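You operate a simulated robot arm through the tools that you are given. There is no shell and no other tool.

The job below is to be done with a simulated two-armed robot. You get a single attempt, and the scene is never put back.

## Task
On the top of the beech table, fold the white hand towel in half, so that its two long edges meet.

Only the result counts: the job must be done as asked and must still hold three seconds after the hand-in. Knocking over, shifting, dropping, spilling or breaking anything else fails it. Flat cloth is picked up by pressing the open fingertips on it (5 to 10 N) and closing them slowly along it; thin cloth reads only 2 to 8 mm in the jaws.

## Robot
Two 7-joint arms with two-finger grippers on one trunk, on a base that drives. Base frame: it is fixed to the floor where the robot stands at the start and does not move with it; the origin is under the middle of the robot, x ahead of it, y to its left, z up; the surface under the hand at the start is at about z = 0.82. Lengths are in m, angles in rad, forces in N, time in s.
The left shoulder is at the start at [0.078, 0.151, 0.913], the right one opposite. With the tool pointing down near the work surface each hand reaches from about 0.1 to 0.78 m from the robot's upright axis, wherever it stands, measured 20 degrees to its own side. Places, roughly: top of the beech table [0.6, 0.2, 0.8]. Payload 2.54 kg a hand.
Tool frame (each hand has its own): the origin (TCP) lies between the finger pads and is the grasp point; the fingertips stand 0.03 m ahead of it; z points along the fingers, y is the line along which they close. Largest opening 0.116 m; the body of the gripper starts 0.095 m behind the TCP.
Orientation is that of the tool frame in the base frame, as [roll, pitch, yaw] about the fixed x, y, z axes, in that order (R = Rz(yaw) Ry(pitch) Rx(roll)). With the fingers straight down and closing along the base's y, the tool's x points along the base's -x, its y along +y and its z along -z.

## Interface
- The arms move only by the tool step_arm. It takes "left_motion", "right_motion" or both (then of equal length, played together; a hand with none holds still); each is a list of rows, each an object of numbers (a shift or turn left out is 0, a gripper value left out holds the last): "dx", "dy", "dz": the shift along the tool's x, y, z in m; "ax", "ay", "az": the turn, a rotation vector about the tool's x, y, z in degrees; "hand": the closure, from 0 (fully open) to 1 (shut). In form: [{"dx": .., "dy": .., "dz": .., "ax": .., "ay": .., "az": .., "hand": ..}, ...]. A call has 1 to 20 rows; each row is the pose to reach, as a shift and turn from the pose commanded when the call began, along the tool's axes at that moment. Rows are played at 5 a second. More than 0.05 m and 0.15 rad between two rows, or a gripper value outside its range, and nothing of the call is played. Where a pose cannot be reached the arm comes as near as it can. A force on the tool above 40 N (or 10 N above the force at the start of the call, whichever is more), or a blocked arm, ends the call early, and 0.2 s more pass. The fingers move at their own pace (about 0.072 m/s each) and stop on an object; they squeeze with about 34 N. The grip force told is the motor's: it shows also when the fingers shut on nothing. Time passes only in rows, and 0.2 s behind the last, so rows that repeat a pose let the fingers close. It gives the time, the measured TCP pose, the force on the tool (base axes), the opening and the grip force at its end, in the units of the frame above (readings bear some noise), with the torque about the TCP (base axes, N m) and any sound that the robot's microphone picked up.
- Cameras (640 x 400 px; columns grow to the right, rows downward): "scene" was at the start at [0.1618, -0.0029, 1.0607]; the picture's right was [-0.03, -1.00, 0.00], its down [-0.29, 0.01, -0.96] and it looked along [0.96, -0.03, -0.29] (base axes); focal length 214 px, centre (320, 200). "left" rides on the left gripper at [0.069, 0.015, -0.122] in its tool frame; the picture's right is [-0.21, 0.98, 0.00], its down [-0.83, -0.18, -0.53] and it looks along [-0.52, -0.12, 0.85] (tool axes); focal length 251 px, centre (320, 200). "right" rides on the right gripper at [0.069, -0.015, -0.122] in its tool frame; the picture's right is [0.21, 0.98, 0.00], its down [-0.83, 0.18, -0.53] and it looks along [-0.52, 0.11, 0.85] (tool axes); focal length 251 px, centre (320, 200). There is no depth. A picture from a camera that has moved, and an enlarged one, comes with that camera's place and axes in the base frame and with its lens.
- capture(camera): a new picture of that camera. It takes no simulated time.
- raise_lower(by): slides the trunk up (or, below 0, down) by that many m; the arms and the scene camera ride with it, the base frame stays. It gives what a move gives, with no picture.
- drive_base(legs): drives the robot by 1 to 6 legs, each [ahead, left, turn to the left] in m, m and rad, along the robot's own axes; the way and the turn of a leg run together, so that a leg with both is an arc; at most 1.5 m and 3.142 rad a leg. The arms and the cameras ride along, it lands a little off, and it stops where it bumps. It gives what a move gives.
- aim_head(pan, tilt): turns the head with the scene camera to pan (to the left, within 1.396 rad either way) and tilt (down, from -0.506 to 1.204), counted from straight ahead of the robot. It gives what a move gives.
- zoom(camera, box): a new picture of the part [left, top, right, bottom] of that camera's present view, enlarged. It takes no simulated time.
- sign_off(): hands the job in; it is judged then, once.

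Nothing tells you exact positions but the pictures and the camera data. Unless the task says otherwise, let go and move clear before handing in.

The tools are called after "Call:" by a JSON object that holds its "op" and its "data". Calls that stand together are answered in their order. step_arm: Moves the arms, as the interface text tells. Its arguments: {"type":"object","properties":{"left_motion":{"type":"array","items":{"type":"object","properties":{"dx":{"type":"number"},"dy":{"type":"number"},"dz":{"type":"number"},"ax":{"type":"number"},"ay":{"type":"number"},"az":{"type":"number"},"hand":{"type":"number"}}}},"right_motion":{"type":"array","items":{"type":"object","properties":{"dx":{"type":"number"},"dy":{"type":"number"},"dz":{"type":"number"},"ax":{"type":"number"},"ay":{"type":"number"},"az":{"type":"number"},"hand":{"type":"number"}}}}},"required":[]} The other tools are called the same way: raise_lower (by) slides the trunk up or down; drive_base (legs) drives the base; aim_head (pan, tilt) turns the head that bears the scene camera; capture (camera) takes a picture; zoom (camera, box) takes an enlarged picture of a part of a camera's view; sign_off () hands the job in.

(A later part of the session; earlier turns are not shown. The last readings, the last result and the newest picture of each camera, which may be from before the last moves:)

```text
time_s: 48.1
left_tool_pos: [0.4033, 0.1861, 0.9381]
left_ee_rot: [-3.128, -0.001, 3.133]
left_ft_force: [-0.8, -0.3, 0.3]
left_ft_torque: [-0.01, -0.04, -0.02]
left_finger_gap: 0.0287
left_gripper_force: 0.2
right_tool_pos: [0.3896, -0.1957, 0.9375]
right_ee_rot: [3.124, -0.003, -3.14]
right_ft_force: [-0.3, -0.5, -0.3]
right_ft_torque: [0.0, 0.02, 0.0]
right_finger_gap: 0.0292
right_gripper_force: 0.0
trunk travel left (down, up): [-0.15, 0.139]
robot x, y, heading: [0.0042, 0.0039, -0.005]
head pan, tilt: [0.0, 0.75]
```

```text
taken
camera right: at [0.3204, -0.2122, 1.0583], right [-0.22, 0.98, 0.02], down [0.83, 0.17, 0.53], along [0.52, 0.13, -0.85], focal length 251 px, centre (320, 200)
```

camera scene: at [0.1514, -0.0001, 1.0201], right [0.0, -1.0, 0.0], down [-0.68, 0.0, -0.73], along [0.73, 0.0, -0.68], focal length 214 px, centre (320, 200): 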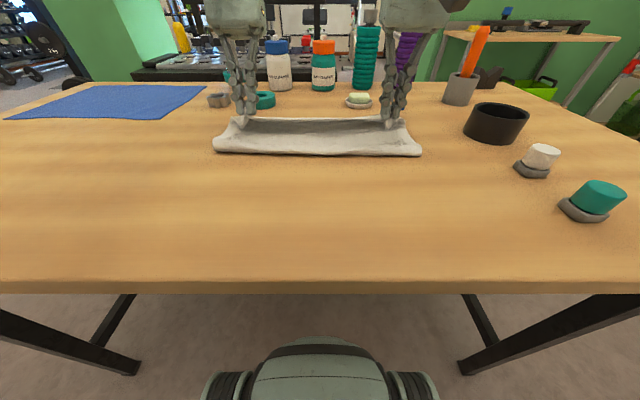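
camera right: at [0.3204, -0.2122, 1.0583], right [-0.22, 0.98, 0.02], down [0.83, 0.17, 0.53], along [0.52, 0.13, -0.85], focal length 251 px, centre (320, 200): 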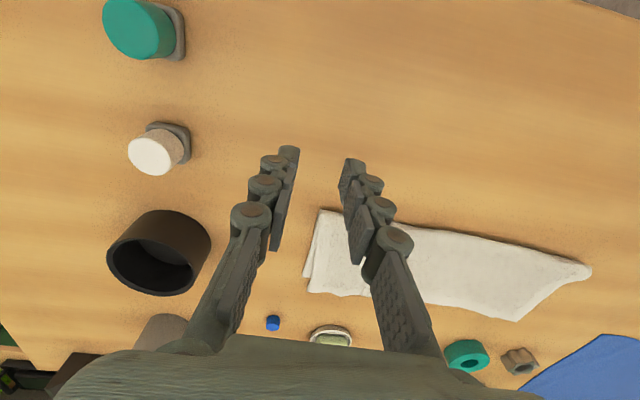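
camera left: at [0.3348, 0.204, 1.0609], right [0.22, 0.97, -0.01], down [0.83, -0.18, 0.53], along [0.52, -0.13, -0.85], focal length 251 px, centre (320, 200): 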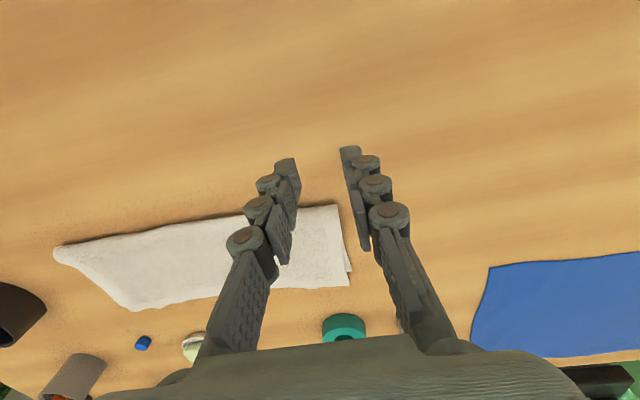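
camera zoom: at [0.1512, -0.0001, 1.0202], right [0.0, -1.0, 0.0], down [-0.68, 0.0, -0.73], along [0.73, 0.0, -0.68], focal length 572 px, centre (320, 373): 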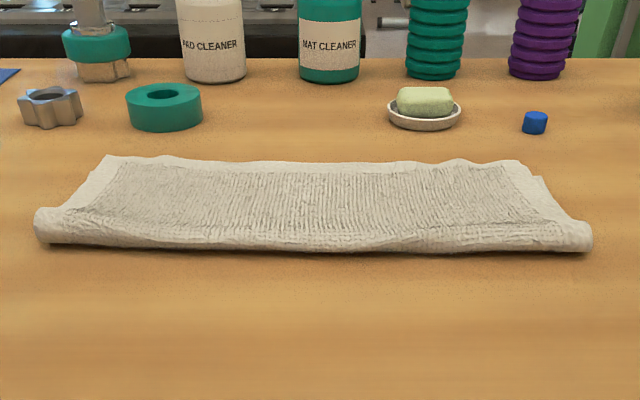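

Call:
{"op": "zoom", "data": {"camera": "right", "box": [280, 190, 600, 340]}}

Call:
{"op": "zoom", "data": {"camera": "left", "box": [40, 180, 370, 330]}}

Call:
{"op": "zoom", "data": {"camera": "scene", "box": [340, 120, 440, 180]}}

Call:
{"op": "zoom", "data": {"camera": "scene", "box": [205, 120, 305, 180]}}

```text
2.00 times, centred on (440, 265) of right
camera zoom: at [0.3204, -0.2122, 1.0583], right [-0.22, 0.98, 0.02], down [0.83, 0.17, 0.53], along [0.52, 0.13, -0.85], focal length 503 px, centre (80, 70)
```

zoom: 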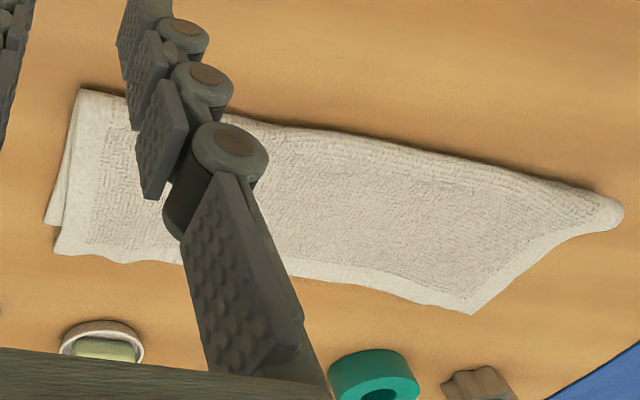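

```text
1.94 times, centred on (205, 255) of left
camera zoom: at [0.3348, 0.204, 1.0609], right [0.22, 0.97, -0.01], down [0.83, -0.18, 0.53], along [0.52, -0.13, -0.85], focal length 488 px, centre (543, 93)
```

zoom: 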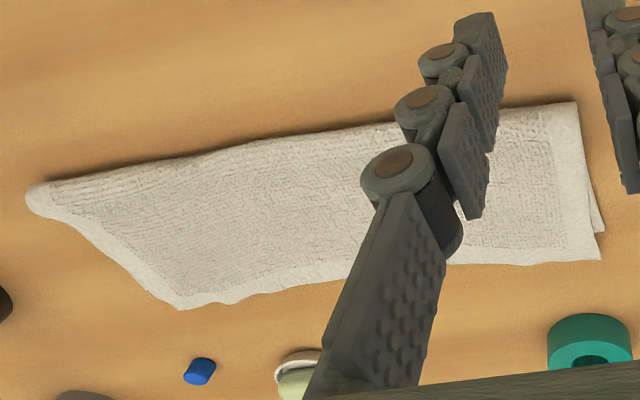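

```text
6.40 times, centred on (390, 150) of scene
camera zoom: at [0.1512, -0.0001, 1.0202], right [0.0, -1.0, 0.0], down [-0.68, 0.0, -0.73], along [0.73, 0.0, -0.68], focal length 1373 px, centre (-128, 520)
```

zoom: 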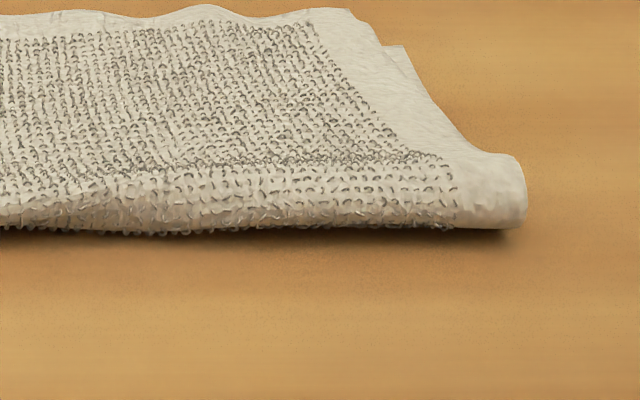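

```text
6.40 times, centred on (255, 150) of scene
camera zoom: at [0.1512, -0.0001, 1.0202], right [0.0, -1.0, 0.0], down [-0.68, 0.0, -0.73], along [0.73, 0.0, -0.68], focal length 1373 px, centre (736, 520)
```

zoom: 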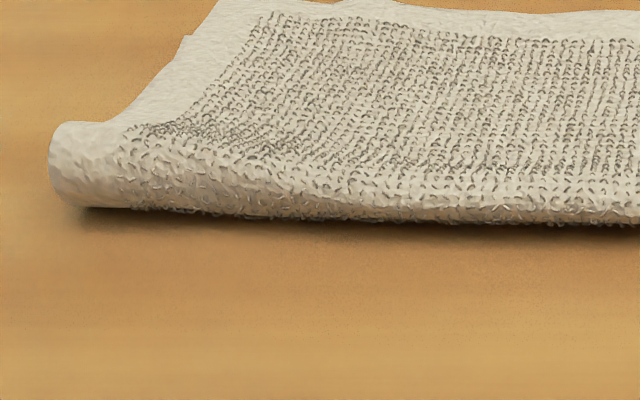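

The upper edge overshoots the lower one by about 2.2 cm on both sides (upper at x≈0.623/0.611, lower at 0.601/0.588). I'll pinch the overhanging single-layer strip and slide it back, which should also roll the crease back.

Call:
{"op": "step_arm", "data": {"left_motion": [{"dx": -0.027, "dy": -0.005, "hand": 0.68}, {"dx": -0.054, "dy": -0.011}, {"dx": -0.081, "dy": -0.016}, {"dx": -0.108, "dy": -0.022, "dz": 0.005}, {"dx": -0.135, "dy": -0.027, "dz": 0.01}, {"dx": -0.162, "dy": -0.033, "dz": 0.02}, {"dx": -0.189, "dy": -0.038, "dz": 0.03}, {"dx": -0.2157, "dy": -0.044, "dz": 0.04}, {"dx": -0.2157, "dy": -0.044, "dz": 0.052}, {"dx": -0.2157, "dy": -0.044, "dz": 0.052}], "right_motion": [{"dx": -0.027, "dy": 0.009, "hand": 0.68}, {"dx": -0.054, "dy": 0.018}, {"dx": -0.081, "dy": 0.027}, {"dx": -0.108, "dy": 0.036, "dz": 0.005}, {"dx": -0.135, "dy": 0.045, "dz": 0.01}, {"dx": -0.162, "dy": 0.054, "dz": 0.02}, {"dx": -0.189, "dy": 0.063, "dz": 0.03}, {"dx": -0.2174, "dy": 0.0725, "dz": 0.04}, {"dx": -0.2174, "dy": 0.0725, "dz": 0.052}, {"dx": -0.2174, "dy": 0.0725, "dz": 0.052}]}}

Call:
{"op": "capture", "data": {"camera": "left"}}

Call:
{"op": "capture", "data": {"camera": "right"}}

```text
time_s: 50.3
left_tool_pos: [0.6178, 0.1395, 0.8846]
left_ee_rot: [-3.129, -0.004, 3.129]
left_ft_force: [0.2, -0.2, -0.5]
left_ft_torque: [0.01, 0.01, -0.06]
left_finger_gap: 0.0373
left_gripper_force: 0.1
right_tool_pos: [0.5893, -0.1488, 0.8752]
right_ee_rot: [3.123, 0.0, -3.14]
right_ft_force: [0.1, -0.4, 0.4]
right_ft_torque: [-0.04, 0.01, 0.01]
right_finger_gap: 0.0373
right_gripper_force: 0.0
right hand out of reach, approached as far as the arm can: row 7, 8, 9, 10
trunk travel left (down, up): [-0.15, 0.139]
robot x, y, heading: [-0.0036, -0.0043, 0.001]
head pan, tilt: [0.0, 0.75]
```

```text
taken
camera left: at [0.5496, 0.1569, 1.0066], right [0.22, 0.97, -0.01], down [0.83, -0.18, 0.53], along [0.52, -0.13, -0.85], focal length 251 px, centre (320, 200)
```

left: 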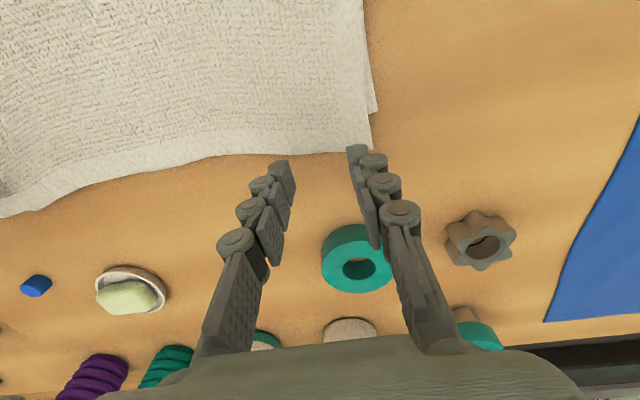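

```text
taken
camera right: at [0.5184, -0.1649, 0.9969], right [-0.22, 0.98, 0.02], down [0.83, 0.17, 0.54], along [0.52, 0.13, -0.84], focal length 251 px, centre (320, 200)
```

right: 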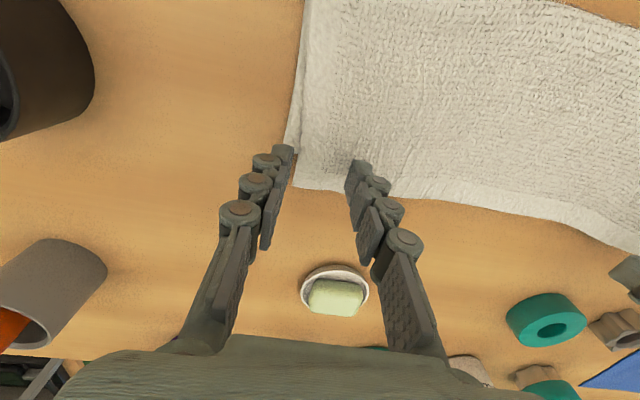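

The left hand is in place, but the right can't quite reach its spot at (0.607, -0.123). I'll raise the trunk, which shortens the reach from the shoulder, and check again.

Call:
{"op": "raise_lower", "data": {"by": 0.11}}

Call:
{"op": "capture", "data": {"camera": "scene"}}

```text
time_s: 51.7
left_tool_pos: [0.617, 0.1386, 0.9942]
left_ee_rot: [-3.127, -0.005, 3.132]
left_ft_force: [0.9, 0.8, 0.1]
left_ft_torque: [-0.03, 0.02, -0.02]
left_finger_gap: 0.0372
left_gripper_force: 0.1
right_tool_pos: [0.5882, -0.1479, 0.9855]
right_ee_rot: [3.124, -0.002, -3.141]
right_ft_force: [1.0, 0.1, 0.2]
right_ft_torque: [-0.02, 0.03, -0.02]
right_finger_gap: 0.0372
right_gripper_force: 0.1
trunk travel left (down, up): [-0.26, 0.029]
robot x, y, heading: [-0.0013, -0.0035, 0.005]
head pan, tilt: [0.0, 0.75]
```

```text
taken
camera scene: at [0.1516, -0.0001, 1.13], right [0.0, -1.0, 0.0], down [-0.68, 0.0, -0.73], along [0.73, 0.0, -0.68], focal length 214 px, centre (320, 200)
```

scene: 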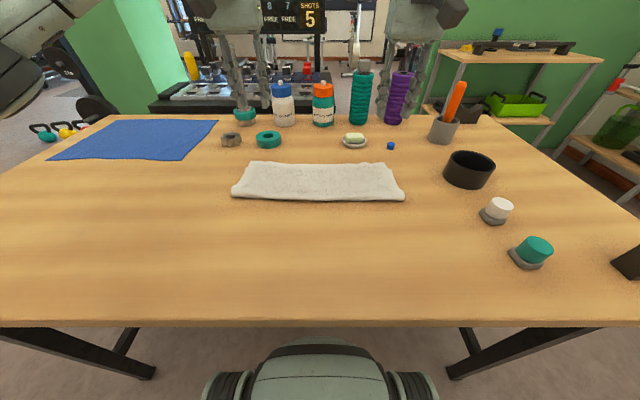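

Call:
{"op": "zoom", "data": {"camera": "scene", "box": [220, 140, 420, 220]}}

Call:
{"op": "step_arm", "data": {"left_motion": [{"dz": 0.02}, {"dz": 0.04}, {"dz": 0.06}, {"dz": 0.08}, {"dz": 0.08}], "right_motion": [{"dz": 0.02}, {"dz": 0.04}, {"dz": 0.06}, {"dz": 0.08}, {"dz": 0.08}]}}

```text
3.20 times, centred on (320, 180) of scene
camera zoom: at [0.1516, -0.0001, 1.13], right [0.0, -1.0, 0.0], down [-0.68, 0.0, -0.73], along [0.73, 0.0, -0.68], focal length 686 px, centre (320, 264)
```

zoom: 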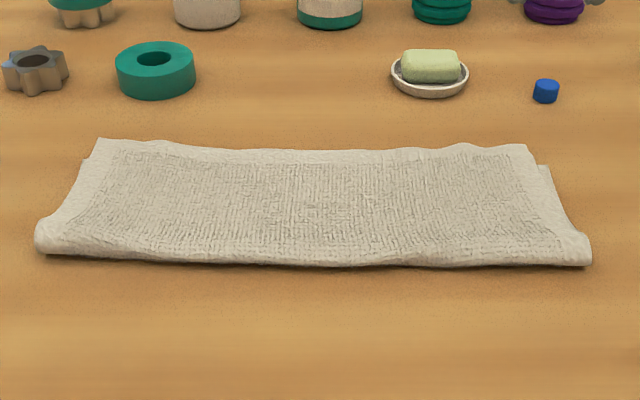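

```text
time_s: 52.9
left_tool_pos: [0.6164, 0.1398, 0.9123]
left_ee_rot: [-3.128, -0.003, 3.131]
left_ft_force: [0.2, 0.5, 0.5]
left_ft_torque: [-0.02, 0.02, 0.03]
left_finger_gap: 0.0371
left_gripper_force: 0.1
right_tool_pos: [0.5853, -0.1473, 0.9054]
right_ee_rot: [3.123, -0.001, -3.14]
right_ft_force: [0.4, 0.8, 0.4]
right_ft_torque: [0.01, -0.03, 0.04]
right_finger_gap: 0.0371
right_gripper_force: 0.1
trunk travel left (down, up): [-0.26, 0.029]
robot x, y, heading: [-0.0016, -0.0007, -0.001]
head pan, tilt: [0.0, 0.75]
```

The upper edge now measures about x=0.616 at the left grip point and 0.611 at the right. I'll try moving the right hand into position with the trunk raised.

Call:
{"op": "step_arm", "data": {"left_motion": [{"dx": 0.001}, {"dx": 0.002}, {"dx": 0.003}, {"dx": 0.003}], "right_motion": [{"dx": -0.007, "dy": 0.008}, {"dx": -0.014, "dy": 0.016}, {"dx": -0.021, "dy": 0.025}, {"dx": -0.021, "dy": 0.025}]}}

Call:
{"op": "capture", "data": {"camera": "right"}}

Call:
{"op": "capture", "data": {"camera": "left"}}

```text
time_s: 53.9
left_tool_pos: [0.6137, 0.1377, 0.9145]
left_ee_rot: [-3.129, -0.004, 3.132]
left_ft_force: [-0.3, 0.0, -0.1]
left_ft_torque: [-0.03, -0.01, 0.0]
left_finger_gap: 0.0371
left_gripper_force: 0.0
right_tool_pos: [0.5926, -0.1394, 0.9047]
right_ee_rot: [3.121, 0.005, -3.14]
right_ft_force: [-0.1, -0.1, 1.1]
right_ft_torque: [0.01, -0.02, 0.02]
right_finger_gap: 0.0375
right_gripper_force: 0.0
right hand out of reach, approached as far as the arm can: row 2, 3, 4
trunk travel left (down, up): [-0.26, 0.029]
robot x, y, heading: [-0.0053, -0.0001, -0.002]
head pan, tilt: [0.0, 0.75]
```

```text
taken
camera right: at [0.5239, -0.1567, 1.0264], right [-0.22, 0.98, 0.02], down [0.83, 0.17, 0.54], along [0.52, 0.13, -0.84], focal length 251 px, centre (320, 200)
```

right: 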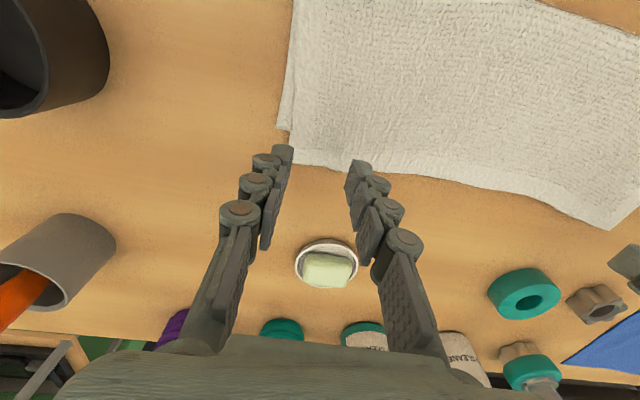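

```text
taken
camera left: at [0.5458, 0.156, 1.036], right [0.22, 0.97, -0.01], down [0.83, -0.18, 0.53], along [0.52, -0.13, -0.85], focal length 251 px, centre (320, 200)
```

left: 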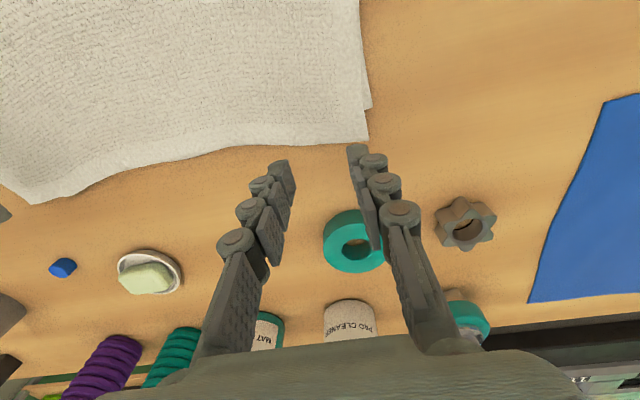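

The right arm is at a joint limit there, so I'll draw the hands back and drive the base forward about 6 cm.

Call:
{"op": "step_arm", "data": {"left_motion": [{"dx": 0.02}, {"dx": 0.04}, {"dx": 0.06}, {"dx": 0.06}], "right_motion": [{"dx": 0.02}, {"dx": 0.04}, {"dx": 0.06}, {"dx": 0.06}]}}

Call:
{"op": "drive_base", "data": {"legs": [[0.06, 0, 0]]}}

Call:
{"op": "capture", "data": {"camera": "scene"}}

```text
time_s: 54.9
left_tool_pos: [0.5537, 0.1387, 0.9127]
left_ee_rot: [-3.129, -0.004, 3.131]
left_ft_force: [-1.3, 1.2, -0.2]
left_ft_torque: [0.0, -0.03, 0.0]
left_finger_gap: 0.0372
left_gripper_force: 0.0
right_tool_pos: [0.5341, -0.1394, 0.9036]
right_ee_rot: [3.122, -0.003, -3.141]
right_ft_force: [0.8, 0.4, 0.2]
right_ft_torque: [-0.01, 0.02, 0.02]
right_finger_gap: 0.0368
right_gripper_force: 0.1
trunk travel left (down, up): [-0.26, 0.029]
robot x, y, heading: [0.0012, -0.0041, 0.001]
head pan, tilt: [0.0, 0.75]
```

```text
time_s: 55.9
left_tool_pos: [0.6117, 0.1381, 0.9124]
left_ee_rot: [-3.127, -0.006, 3.132]
left_ft_force: [0.5, -0.1, -0.1]
left_ft_torque: [0.01, 0.01, 0.01]
left_finger_gap: 0.0373
left_gripper_force: 0.0
right_tool_pos: [0.5917, -0.1399, 0.9032]
right_ee_rot: [3.122, -0.002, -3.141]
right_ft_force: [1.0, -1.2, 1.0]
right_ft_torque: [0.01, 0.03, -0.01]
right_finger_gap: 0.037
right_gripper_force: 0.0
trunk travel left (down, up): [-0.26, 0.029]
robot x, y, heading: [0.055, 0.002, -0.0]
head pan, tilt: [0.0, 0.75]
```

```text
taken
camera scene: at [0.2092, -0.0002, 1.13], right [0.0, -1.0, 0.0], down [-0.68, 0.0, -0.73], along [0.73, 0.0, -0.68], focal length 214 px, centre (320, 200)
```

scene: 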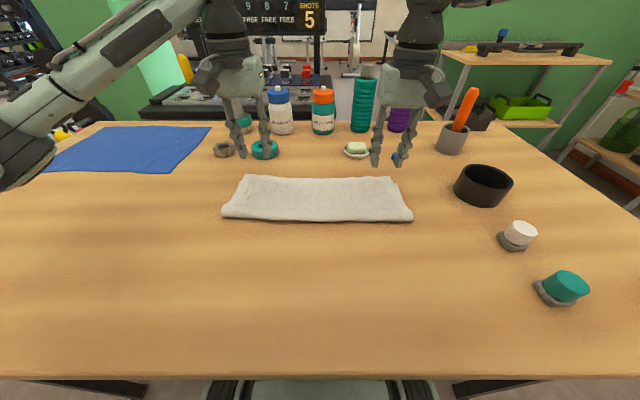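

The drive went cleanly. Next I'll move the right hand to its grip spot and lower both close to the cloth.

Call:
{"op": "step_arm", "data": {"left_motion": [{"dx": 0.0, "dy": 0.001, "dz": 0.01}, {"dx": -0.001, "dy": 0.002, "dz": 0.02}, {"dx": -0.0015, "dy": 0.003, "dz": 0.032}, {"dx": -0.0015, "dy": 0.003, "dz": 0.042}, {"dx": -0.0015, "dy": 0.003, "dz": 0.042}], "right_motion": [{"dx": -0.005, "dy": 0.006, "dz": 0.0}, {"dx": -0.01, "dy": 0.012, "dz": 0.01}, {"dx": -0.0155, "dy": 0.017, "dz": 0.022}, {"dx": -0.0155, "dy": 0.017, "dz": 0.033}, {"dx": -0.0155, "dy": 0.017, "dz": 0.033}]}}

Call:
{"op": "zoom", "data": {"camera": "right", "box": [220, 80, 460, 230]}}

Call:
{"op": "zoom", "data": {"camera": "left", "box": [200, 80, 440, 230]}}

Call:
{"op": "zoom", "data": {"camera": "scene", "box": [210, 140, 430, 240]}}

```text
time_s: 57.1
left_tool_pos: [0.6126, 0.1399, 0.8718]
left_ee_rot: [-3.128, -0.003, 3.131]
left_ft_force: [-0.6, 0.4, 0.2]
left_ft_torque: [0.02, -0.04, 0.03]
left_finger_gap: 0.0372
left_gripper_force: 0.1
right_tool_pos: [0.6056, -0.1228, 0.8719]
right_ee_rot: [3.122, 0.001, -3.141]
right_ft_force: [-1.0, 0.5, 0.1]
right_ft_torque: [-0.01, 0.01, 0.01]
right_finger_gap: 0.0371
right_gripper_force: 0.0
trunk travel left (down, up): [-0.26, 0.029]
robot x, y, heading: [0.0582, 0.0024, -0.0]
head pan, tilt: [0.0, 0.75]
```

```text
2.67 times, centred on (340, 155) of right
camera zoom: at [0.5365, -0.139, 0.9926], right [-0.22, 0.98, 0.02], down [0.83, 0.17, 0.54], along [0.52, 0.13, -0.84], focal length 670 px, centre (267, 320)
```

zoom: 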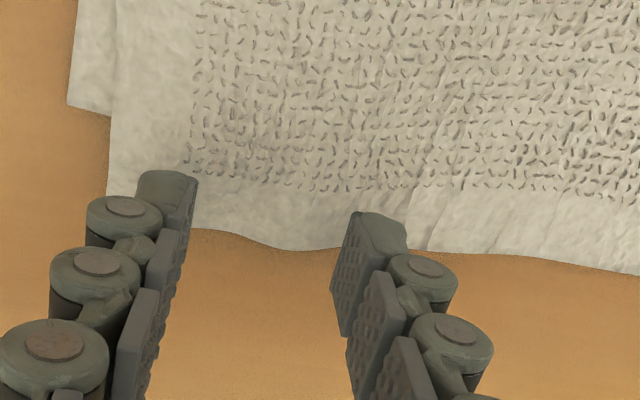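

```text
2.67 times, centred on (320, 155) of left
camera zoom: at [0.5447, 0.159, 0.9936], right [0.22, 0.97, -0.01], down [0.83, -0.18, 0.53], along [0.52, -0.13, -0.85], focal length 670 px, centre (320, 320)
```

zoom: 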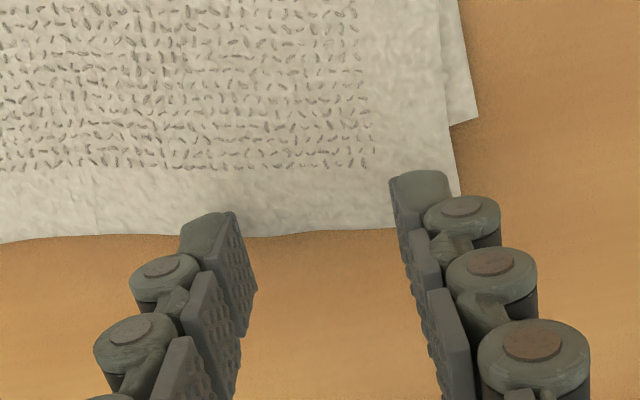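

```text
2.91 times, centred on (320, 190) of scene
camera zoom: at [0.2086, -0.0002, 1.1301], right [0.0, -1.0, 0.0], down [-0.68, 0.0, -0.73], along [0.73, 0.0, -0.68], focal length 624 px, centre (320, 229)
```

zoom: 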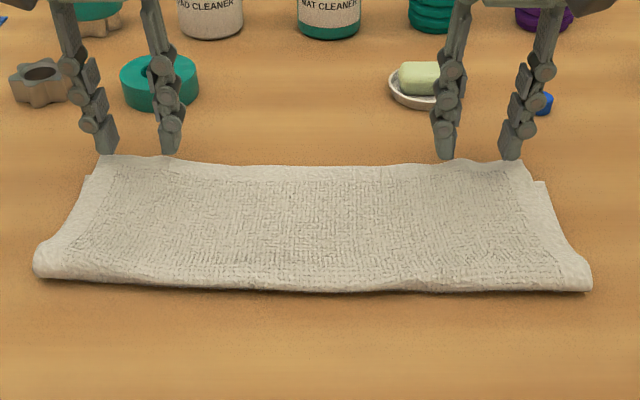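

Both finger pairs sit on the overhang beyond the lower layer's edge (upper edge 0.620/0.617, lower 0.599/0.590). I'll nudge forward and press down.

Call:
{"op": "step_arm", "data": {"left_motion": [{"dx": -0.002, "dz": 0.007}, {"dx": -0.003, "dz": 0.014}, {"dx": -0.003, "dz": 0.017}, {"dx": -0.003, "dz": 0.0185}, {"dx": -0.003, "dz": 0.0195}, {"dx": -0.003, "dz": 0.0195}], "right_motion": [{"dx": -0.003, "dz": 0.007}, {"dx": -0.005, "dz": 0.014}, {"dx": -0.005, "dz": 0.017}, {"dx": -0.005, "dz": 0.0185}, {"dx": -0.005, "dz": 0.0195}, {"dx": -0.005, "dz": 0.0195}]}}

```text
time_s: 58.5
left_tool_pos: [0.6155, 0.1404, 0.8533]
left_ee_rot: [-3.127, -0.001, 3.131]
left_ft_force: [1.7, 2.2, 11.4]
left_ft_torque: [0.03, 0.11, -0.02]
left_finger_gap: 0.0371
left_gripper_force: 3.3
right_tool_pos: [0.6108, -0.1223, 0.8531]
right_ee_rot: [3.121, 0.002, 3.141]
right_ft_force: [0.0, -1.5, 7.5]
right_ft_torque: [-0.19, 0.08, -0.02]
right_finger_gap: 0.037
right_gripper_force: 3.5
trunk travel left (down, up): [-0.26, 0.029]
robot x, y, heading: [0.0547, -0.0006, 0.001]
head pan, tilt: [0.0, 0.75]
```

Contact is about right (11 N left, 7.5 N right), so I'll close slowly along the cloth.

Call:
{"op": "step_arm", "data": {"left_motion": [{"hand": 0.7}, {"hand": 0.72}, {"hand": 0.74}, {"hand": 0.76}, {"hand": 0.78}, {"hand": 0.8}, {"hand": 0.82}, {"hand": 0.84}, {"hand": 0.86}, {"hand": 0.88}, {"hand": 0.9}, {"hand": 0.92}, {"hand": 0.94}, {"hand": 0.96}, {"hand": 0.98}, {"hand": 1.0}, {"hand": 1.0}, {"hand": 1.0}], "right_motion": [{"dz": 0.0005, "hand": 0.7}, {"dz": 0.0005, "hand": 0.72}, {"dz": 0.0005, "hand": 0.74}, {"dz": 0.0005, "hand": 0.76}, {"dz": 0.0005, "hand": 0.78}, {"dz": 0.0005, "hand": 0.8}, {"dz": 0.0005, "hand": 0.82}, {"dz": 0.0005, "hand": 0.84}, {"dz": 0.0005, "hand": 0.86}, {"dz": 0.0005, "hand": 0.88}, {"dz": 0.0005, "hand": 0.9}, {"dz": 0.0005, "hand": 0.92}, {"dz": 0.0005, "hand": 0.94}, {"dz": 0.0005, "hand": 0.96}, {"dz": 0.0005, "hand": 0.98}, {"dz": 0.0005, "hand": 1.0}, {"dz": 0.0005, "hand": 1.0}, {"dz": 0.0005, "hand": 1.0}]}}

Call:
{"op": "capture", "data": {"camera": "right"}}

Call:
{"op": "capture", "data": {"camera": "left"}}

Call:
{"op": "zoom", "data": {"camera": "scene", "box": [210, 140, 430, 240]}}

```text
time_s: 62.3
left_tool_pos: [0.6151, 0.139, 0.8525]
left_ee_rot: [-3.127, -0.003, 3.131]
left_ft_force: [-1.4, -12.2, 5.0]
left_ft_torque: [-0.3, 0.1, 0.15]
left_finger_gap: 0.0036
left_gripper_force: 32.5
right_tool_pos: [0.6108, -0.1205, 0.8521]
right_ee_rot: [3.121, 0.001, -3.141]
right_ft_force: [-1.2, 11.7, 6.3]
right_ft_torque: [0.36, 0.05, -0.12]
right_finger_gap: 0.0044
right_gripper_force: 33.5
trunk travel left (down, up): [-0.26, 0.029]
robot x, y, heading: [0.055, 0.0007, -0.0]
head pan, tilt: [0.0, 0.75]
```

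```text
taken
camera right: at [0.5418, -0.1376, 0.9729], right [-0.22, 0.98, 0.02], down [0.83, 0.17, 0.54], along [0.52, 0.13, -0.84], focal length 251 px, centre (320, 200)
```

right: 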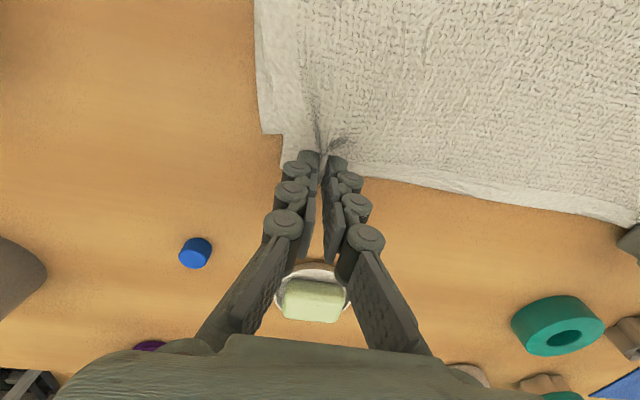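

```text
taken
camera left: at [0.5468, 0.1572, 0.9745], right [0.23, 0.97, -0.01], down [0.83, -0.18, 0.53], along [0.52, -0.13, -0.84], focal length 251 px, centre (320, 200)
```

left: 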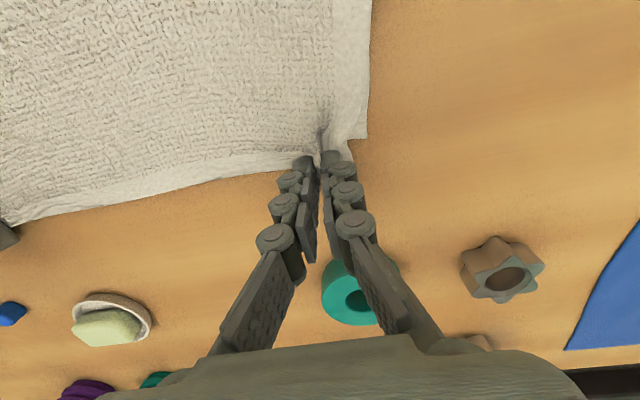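

```text
2.91 times, centred on (320, 190) of scene
camera zoom: at [0.2076, -0.0002, 1.1303], right [0.0, -1.0, 0.0], down [-0.68, 0.0, -0.73], along [0.73, 0.0, -0.68], focal length 624 px, centre (320, 229)
```

zoom: 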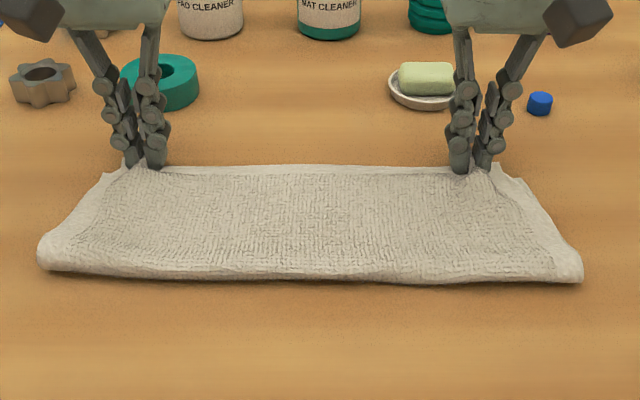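

Both grips hold (3.6 mm and 4.4 mm). I'll lift the edge slightly and slide it back about 3 cm, easing the sideways tension.

Call:
{"op": "step_arm", "data": {"left_motion": [{"dy": -0.002, "dz": -0.005}, {"dx": 0.002, "dy": -0.004, "dz": -0.01}, {"dx": 0.007, "dy": -0.005, "dz": -0.013}, {"dx": 0.012, "dy": -0.005, "dz": -0.014}, {"dx": 0.017, "dy": -0.005, "dz": -0.014}, {"dx": 0.022, "dy": -0.005, "dz": -0.013}, {"dx": 0.027, "dy": -0.005, "dz": -0.011}, {"dx": 0.03, "dy": -0.005, "dz": -0.008}, {"dx": 0.03, "dy": -0.005, "dz": -0.006}, {"dx": 0.03, "dy": -0.005, "dz": -0.006}], "right_motion": [{"dy": 0.002, "dz": -0.005}, {"dx": 0.002, "dy": 0.004, "dz": -0.01}, {"dx": 0.008, "dy": 0.005, "dz": -0.013}, {"dx": 0.014, "dy": 0.005, "dz": -0.014}, {"dx": 0.02, "dy": 0.005, "dz": -0.014}, {"dx": 0.026, "dy": 0.005, "dz": -0.013}, {"dx": 0.031, "dy": 0.005, "dz": -0.011}, {"dx": 0.034, "dy": 0.005, "dz": -0.008}, {"dx": 0.034, "dy": 0.005, "dz": -0.006}, {"dx": 0.034, "dy": 0.005, "dz": -0.006}]}}

Call:
{"op": "capture", "data": {"camera": "right"}}

Call:
{"op": "capture", "data": {"camera": "left"}}

Call:
{"op": "zoom", "data": {"camera": "scene", "box": [210, 140, 430, 240]}}

```text
time_s: 64.5
left_tool_pos: [0.5864, 0.1349, 0.8596]
left_ee_rot: [-3.128, -0.003, 3.13]
left_ft_force: [-0.9, -3.6, 0.7]
left_ft_torque: [-0.05, 0.0, 0.04]
left_finger_gap: 0.0033
left_gripper_force: 32.2
right_tool_pos: [0.5777, -0.1164, 0.858]
right_ee_rot: [3.124, 0.001, -3.139]
right_ft_force: [0.0, 3.1, 0.0]
right_ft_torque: [0.07, -0.02, -0.05]
right_finger_gap: 0.0042
right_gripper_force: 33.0
trunk travel left (down, up): [-0.26, 0.029]
robot x, y, heading: [0.0557, 0.0034, -0.002]
head pan, tilt: [0.0, 0.75]
```

```text
taken
camera right: at [0.5089, -0.1328, 0.9796], right [-0.22, 0.98, 0.02], down [0.83, 0.17, 0.54], along [0.52, 0.13, -0.84], focal length 251 px, centre (320, 200)
```

right: 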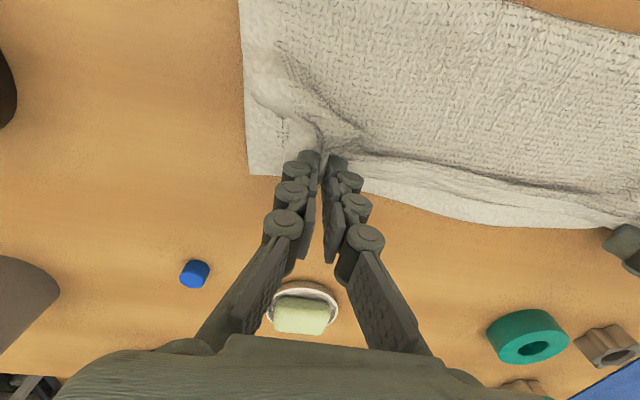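

```text
taken
camera left: at [0.5182, 0.1528, 0.9805], right [0.22, 0.97, -0.01], down [0.83, -0.18, 0.53], along [0.52, -0.13, -0.85], focal length 251 px, centre (320, 200)
```

left: 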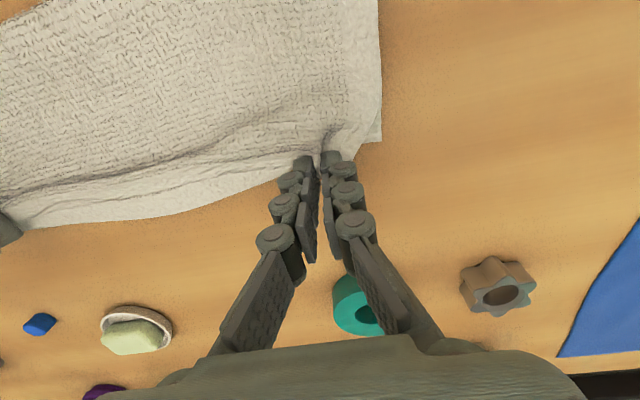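

```text
2.91 times, centred on (320, 190) of scene
camera zoom: at [0.2085, -0.0002, 1.1301], right [0.0, -1.0, 0.0], down [-0.68, 0.0, -0.73], along [0.73, 0.0, -0.68], focal length 624 px, centre (320, 229)
```

zoom: 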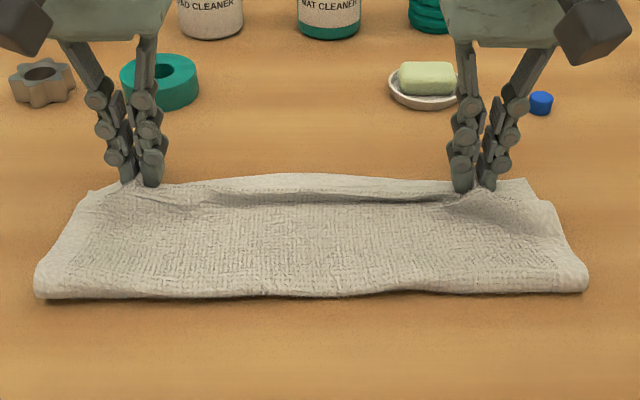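

The crease has rolled back, and the lower layer's left end was dragged along a bit. I'll release gently and look.

Call:
{"op": "step_arm", "data": {"left_motion": [{"dz": 0.003, "hand": 0.95}, {"dz": 0.003, "hand": 0.9}, {"dz": 0.003, "hand": 0.85}, {"dz": 0.003, "hand": 0.8}, {"dz": 0.003, "hand": 0.75}, {"dz": 0.003, "hand": 0.7}, {"dz": -0.01}, {"dz": -0.025}, {"dz": -0.045}, {"dz": -0.065}], "right_motion": [{"dz": 0.003, "hand": 0.95}, {"dz": 0.003, "hand": 0.9}, {"dz": 0.003, "hand": 0.85}, {"dz": 0.003, "hand": 0.8}, {"dz": 0.003, "hand": 0.75}, {"dz": 0.003, "hand": 0.7}, {"dz": -0.01}, {"dz": -0.025}, {"dz": -0.045}, {"dz": -0.065}]}}

Call:
{"op": "capture", "data": {"camera": "right"}}

Call:
{"op": "capture", "data": {"camera": "left"}}

Call:
{"op": "zoom", "data": {"camera": "scene", "box": [210, 140, 430, 240]}}

```text
time_s: 66.7
left_tool_pos: [0.5855, 0.1355, 0.9211]
left_ee_rot: [-3.129, -0.004, 3.132]
left_ft_force: [0.3, -0.3, 1.3]
left_ft_torque: [0.02, 0.01, 0.0]
left_finger_gap: 0.0351
left_gripper_force: 0.1
right_tool_pos: [0.5785, -0.1177, 0.9236]
right_ee_rot: [3.122, 0.001, 3.142]
right_ft_force: [0.1, -0.4, 0.0]
right_ft_torque: [-0.04, 0.0, -0.02]
right_finger_gap: 0.0346
right_gripper_force: 0.0
trunk travel left (down, up): [-0.26, 0.029]
robot x, y, heading: [0.0581, 0.0003, -0.004]
head pan, tilt: [0.0, 0.75]
```

```text
taken
camera right: at [0.51, -0.1333, 1.0445], right [-0.22, 0.98, 0.02], down [0.83, 0.17, 0.54], along [0.52, 0.13, -0.84], focal length 251 px, centre (320, 200)
```

right: 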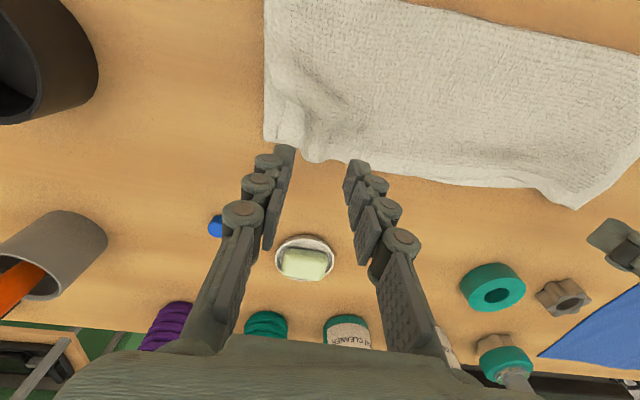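

```text
taken
camera left: at [0.518, 0.1545, 1.0445], right [0.22, 0.97, -0.01], down [0.83, -0.18, 0.53], along [0.52, -0.13, -0.85], focal length 251 px, centre (320, 200)
```

left: 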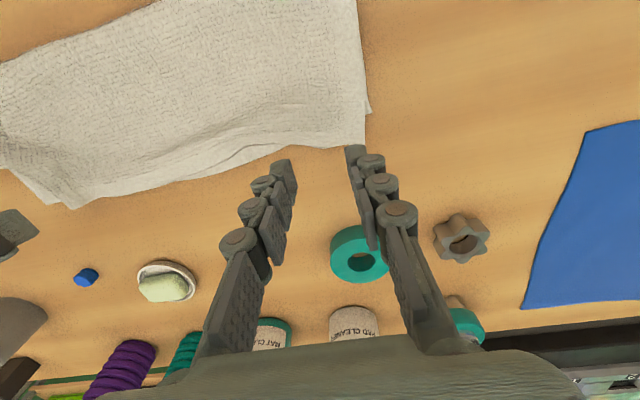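

```text
2.91 times, centred on (320, 190) of scene
camera zoom: at [0.2082, -0.0003, 1.1301], right [0.0, -1.0, 0.0], down [-0.68, 0.0, -0.73], along [0.73, 0.0, -0.68], focal length 624 px, centre (320, 229)
```

zoom: 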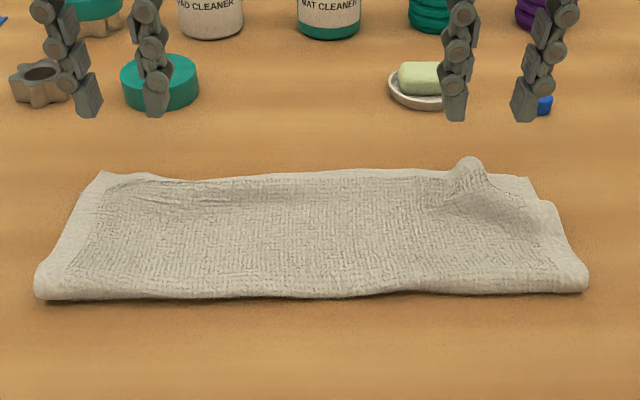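

Call:
{"op": "zoom", "data": {"camera": "right", "box": [240, 60, 400, 190]}}

Call:
{"op": "zoom", "data": {"camera": "left", "box": [0, 60, 400, 230]}}

Call:
{"op": "zoom", "data": {"camera": "scene", "box": [320, 180, 420, 245]}}

Call:
{"op": "zoom", "data": {"camera": "right", "box": [340, 60, 640, 230]}}

```text
3.08 times, centred on (320, 125) of right
camera zoom: at [0.51, -0.1333, 1.0445], right [-0.22, 0.98, 0.02], down [0.83, 0.17, 0.54], along [0.52, 0.13, -0.84], focal length 774 px, centre (320, 431)
```

zoom: 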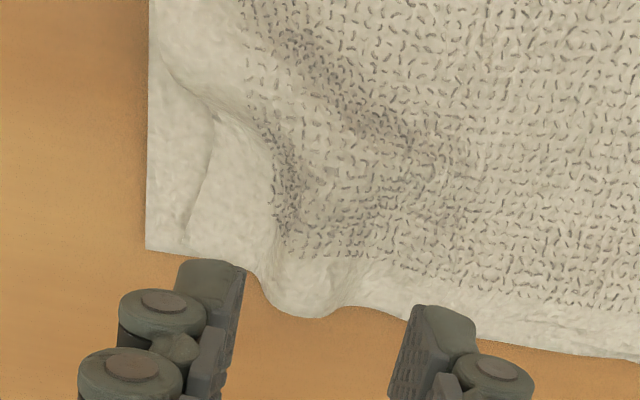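

```text
1.60 times, centred on (200, 145) of left
camera zoom: at [0.518, 0.1545, 1.0445], right [0.22, 0.97, -0.01], down [0.83, -0.18, 0.53], along [0.52, -0.13, -0.85], focal length 402 px, centre (512, 288)
```

zoom: 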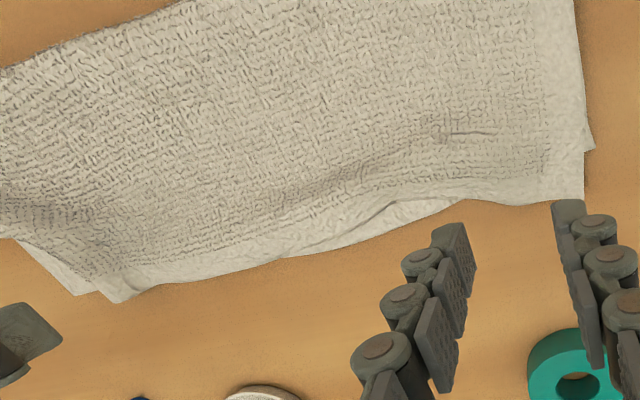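

```text
6.15 times, centred on (370, 212) of scene
camera zoom: at [0.2082, -0.0003, 1.1301], right [0.0, -1.0, 0.0], down [-0.68, 0.0, -0.73], along [0.73, 0.0, -0.68], focal length 1320 px, centre (12, 123)
```

zoom: 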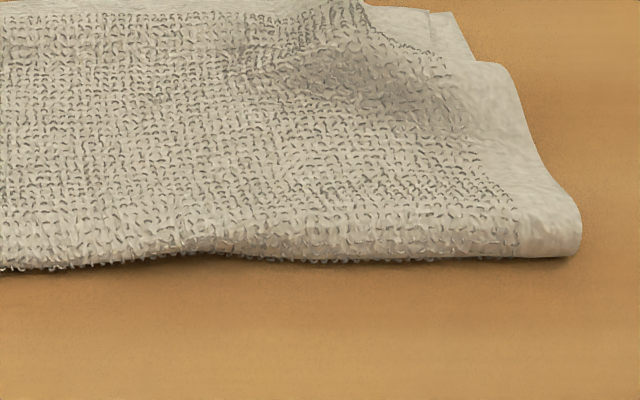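

```text
2.13 times, centred on (490, 145) of right
camera zoom: at [0.51, -0.1333, 1.0445], right [-0.22, 0.98, 0.02], down [0.83, 0.17, 0.54], along [0.52, 0.13, -0.84], focal length 536 px, centre (-43, 317)
```

zoom: 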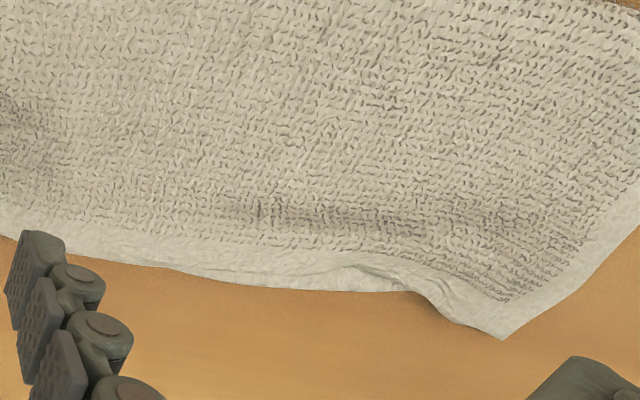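

The middle now meets well, but the upper-left corner still overshoots the lower one by about 2 cm because both layers slid together there. I'll regrip the left overhang and this time lift it clear before setting it back, so the lower layer isn't dragged.

Call:
{"op": "step_arm", "data": {"left_motion": [{"dx": -0.004, "dy": 0.002, "dz": 0.015, "hand": 0.68}, {"dx": -0.0085, "dy": 0.004, "dz": 0.03}, {"dx": -0.0085, "dy": 0.004, "dz": 0.045}, {"dx": -0.0085, "dy": 0.004, "dz": 0.055}, {"dx": -0.0085, "dy": 0.004, "dz": 0.055}]}}

Call:
{"op": "zoom", "data": {"camera": "left", "box": [200, 80, 440, 230]}}

```text
time_s: 67.9
left_tool_pos: [0.5931, 0.1383, 0.867]
left_ee_rot: [-3.128, -0.001, 3.132]
left_ft_force: [-0.1, 0.5, 0.6]
left_ft_torque: [0.02, -0.01, -0.01]
left_finger_gap: 0.0369
left_gripper_force: 0.0
right_tool_pos: [0.5792, -0.1161, 0.9234]
right_ee_rot: [3.122, -0.001, -3.141]
right_ft_force: [-0.4, 0.3, 0.1]
right_ft_torque: [0.01, -0.04, 0.01]
right_finger_gap: 0.035
right_gripper_force: 0.0
trunk travel left (down, up): [-0.26, 0.029]
robot x, y, heading: [0.0563, -0.0006, 0.001]
head pan, tilt: [0.0, 0.75]
```

```text
2.67 times, centred on (320, 155) of left
camera zoom: at [0.5252, 0.1564, 0.9899], right [0.22, 0.97, -0.01], down [0.83, -0.18, 0.53], along [0.52, -0.13, -0.85], focal length 670 px, centre (320, 320)
```

zoom: 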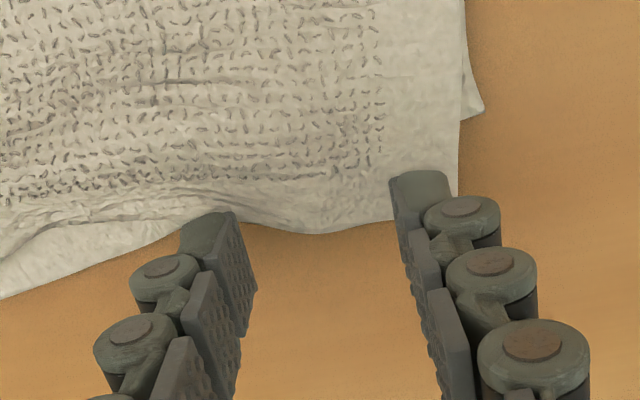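

Call:
{"op": "step_arm", "data": {"left_motion": [{"dx": -0.002, "dy": 0.004, "dz": 0.0, "hand": 0.78}, {"dx": -0.004, "dy": 0.0087, "dz": 0.005}, {"dx": -0.004, "dy": 0.0087, "dz": 0.01}, {"dx": -0.004, "dy": 0.0087, "dz": 0.0125}, {"dx": -0.004, "dy": 0.0087, "dz": 0.014}, {"dx": -0.004, "dy": 0.0087, "dz": 0.0145}, {"dx": -0.004, "dy": 0.0087, "dz": 0.0145}]}}

Call:
{"op": "zoom", "data": {"camera": "left", "box": [200, 80, 440, 230]}}

```text
time_s: 69.5
left_tool_pos: [0.5988, 0.1493, 0.8546]
left_ee_rot: [-3.128, -0.002, 3.132]
left_ft_force: [-0.3, 0.1, 3.3]
left_ft_torque: [-0.01, 0.02, 0.0]
left_finger_gap: 0.0256
left_gripper_force: 0.1
right_tool_pos: [0.5802, -0.1157, 0.9239]
right_ee_rot: [3.122, 0.0, -3.14]
right_ft_force: [-0.3, -0.6, 0.1]
right_ft_torque: [-0.01, 0.0, 0.0]
right_finger_gap: 0.0348
right_gripper_force: 0.0
trunk travel left (down, up): [-0.26, 0.029]
robot x, y, heading: [0.0547, 0.0005, -0.002]
head pan, tilt: [0.0, 0.75]
```

```text
2.67 times, centred on (320, 155) of left
camera zoom: at [0.5304, 0.1657, 0.9763], right [0.23, 0.97, -0.01], down [0.83, -0.18, 0.53], along [0.52, -0.13, -0.85], focal length 670 px, centre (320, 320)
```

zoom: 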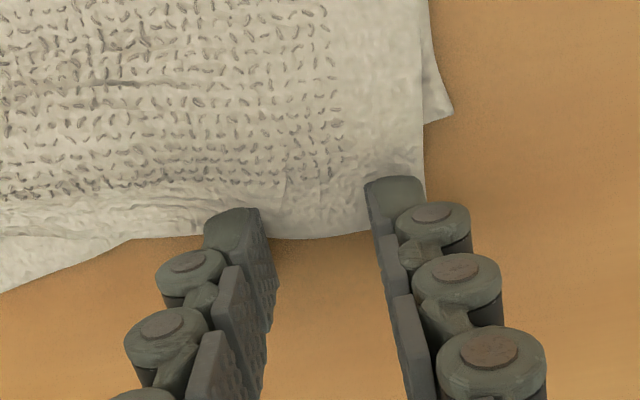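

Now press about 1 mm more and close slowly.

Call:
{"op": "step_arm", "data": {"left_motion": [{"dz": 0.001}, {"dz": 0.0018}, {"dz": 0.0018, "hand": 0.8}, {"dz": 0.0018, "hand": 0.82}, {"dz": 0.0018, "hand": 0.84}, {"dz": 0.0018, "hand": 0.86}, {"dz": 0.0018, "hand": 0.88}, {"dz": 0.0018, "hand": 0.9}, {"dz": 0.0018, "hand": 0.92}, {"dz": 0.0018, "hand": 0.94}, {"dz": 0.0018, "hand": 0.96}, {"dz": 0.0018, "hand": 0.98}, {"dz": 0.0018, "hand": 1.0}, {"dz": 0.0018, "hand": 1.0}, {"dz": 0.0018, "hand": 1.0}]}}

Call:
{"op": "zoom", "data": {"camera": "left", "box": [200, 80, 440, 230]}}

```text
time_s: 72.7
left_tool_pos: [0.5978, 0.1491, 0.8524]
left_ee_rot: [-3.129, -0.003, 3.132]
left_ft_force: [-0.5, 0.6, 3.8]
left_ft_torque: [0.01, 0.05, -0.03]
left_finger_gap: 0.0036
left_gripper_force: 32.3
right_tool_pos: [0.5804, -0.1168, 0.9236]
right_ee_rot: [3.121, -0.001, -3.141]
right_ft_force: [0.0, 0.9, 0.0]
right_ft_torque: [0.03, -0.01, 0.02]
right_finger_gap: 0.0347
right_gripper_force: 0.1
trunk travel left (down, up): [-0.26, 0.029]
robot x, y, heading: [0.0541, -0.0015, 0.0]
head pan, tilt: [0.0, 0.75]
```

```text
2.67 times, centred on (320, 155) of left
camera zoom: at [0.5296, 0.1661, 0.9745], right [0.22, 0.97, -0.01], down [0.83, -0.18, 0.53], along [0.52, -0.13, -0.85], focal length 670 px, centre (320, 320)
```

zoom: 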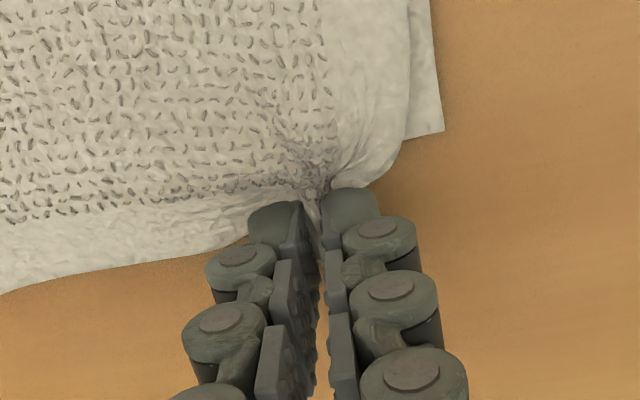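

Gripped at 3.6 mm. I'll lift it clear, carry it back and lower it onto the lower layer.

Call:
{"op": "step_arm", "data": {"left_motion": [{"dz": -0.01}, {"dx": 0.002, "dz": -0.02}, {"dx": 0.006, "dz": -0.03}, {"dx": 0.012, "dz": -0.038}, {"dx": 0.018, "dz": -0.042}, {"dx": 0.025, "dz": -0.04}, {"dx": 0.03, "dz": -0.034}, {"dx": 0.032, "dz": -0.026}, {"dx": 0.032, "dz": -0.018}, {"dx": 0.031, "dz": -0.012}, {"dx": 0.03, "dz": -0.007}, {"dx": 0.03, "dz": -0.007}]}}

Call:
{"op": "capture", "data": {"camera": "left"}}

Call:
{"op": "zoom", "data": {"camera": "scene", "box": [210, 140, 430, 240]}}

```text
time_s: 75.3
left_tool_pos: [0.5672, 0.1488, 0.8588]
left_ee_rot: [-3.129, -0.004, 3.132]
left_ft_force: [-0.1, 0.6, 0.1]
left_ft_torque: [0.02, 0.01, -0.02]
left_finger_gap: 0.0035
left_gripper_force: 32.8
right_tool_pos: [0.581, -0.1182, 0.9232]
right_ee_rot: [3.122, -0.001, -3.141]
right_ft_force: [-0.4, -0.8, 0.0]
right_ft_torque: [0.02, 0.0, 0.01]
right_finger_gap: 0.0348
right_gripper_force: 0.0
trunk travel left (down, up): [-0.26, 0.029]
robot x, y, heading: [0.0575, -0.001, -0.002]
head pan, tilt: [0.0, 0.75]
```

```text
taken
camera left: at [0.4996, 0.1661, 0.9806], right [0.22, 0.97, -0.01], down [0.83, -0.18, 0.53], along [0.52, -0.13, -0.85], focal length 251 px, centre (320, 200)
```

left: 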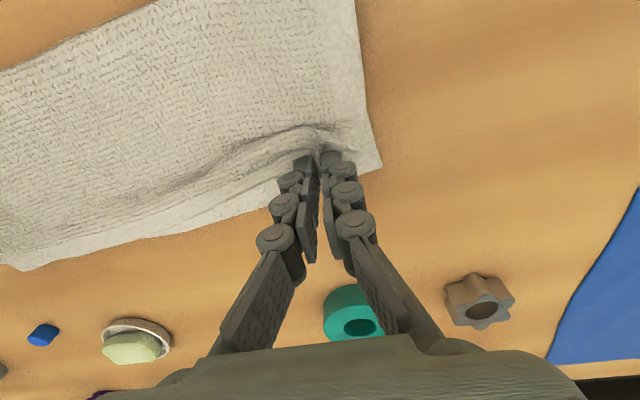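

```text
2.91 times, centred on (320, 190) of scene
camera zoom: at [0.2085, -0.0002, 1.1301], right [0.0, -1.0, 0.0], down [-0.68, 0.0, -0.73], along [0.73, 0.0, -0.68], focal length 624 px, centre (320, 229)
```

zoom: 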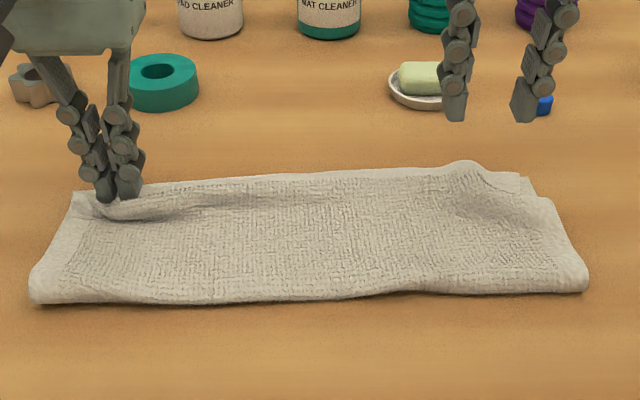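

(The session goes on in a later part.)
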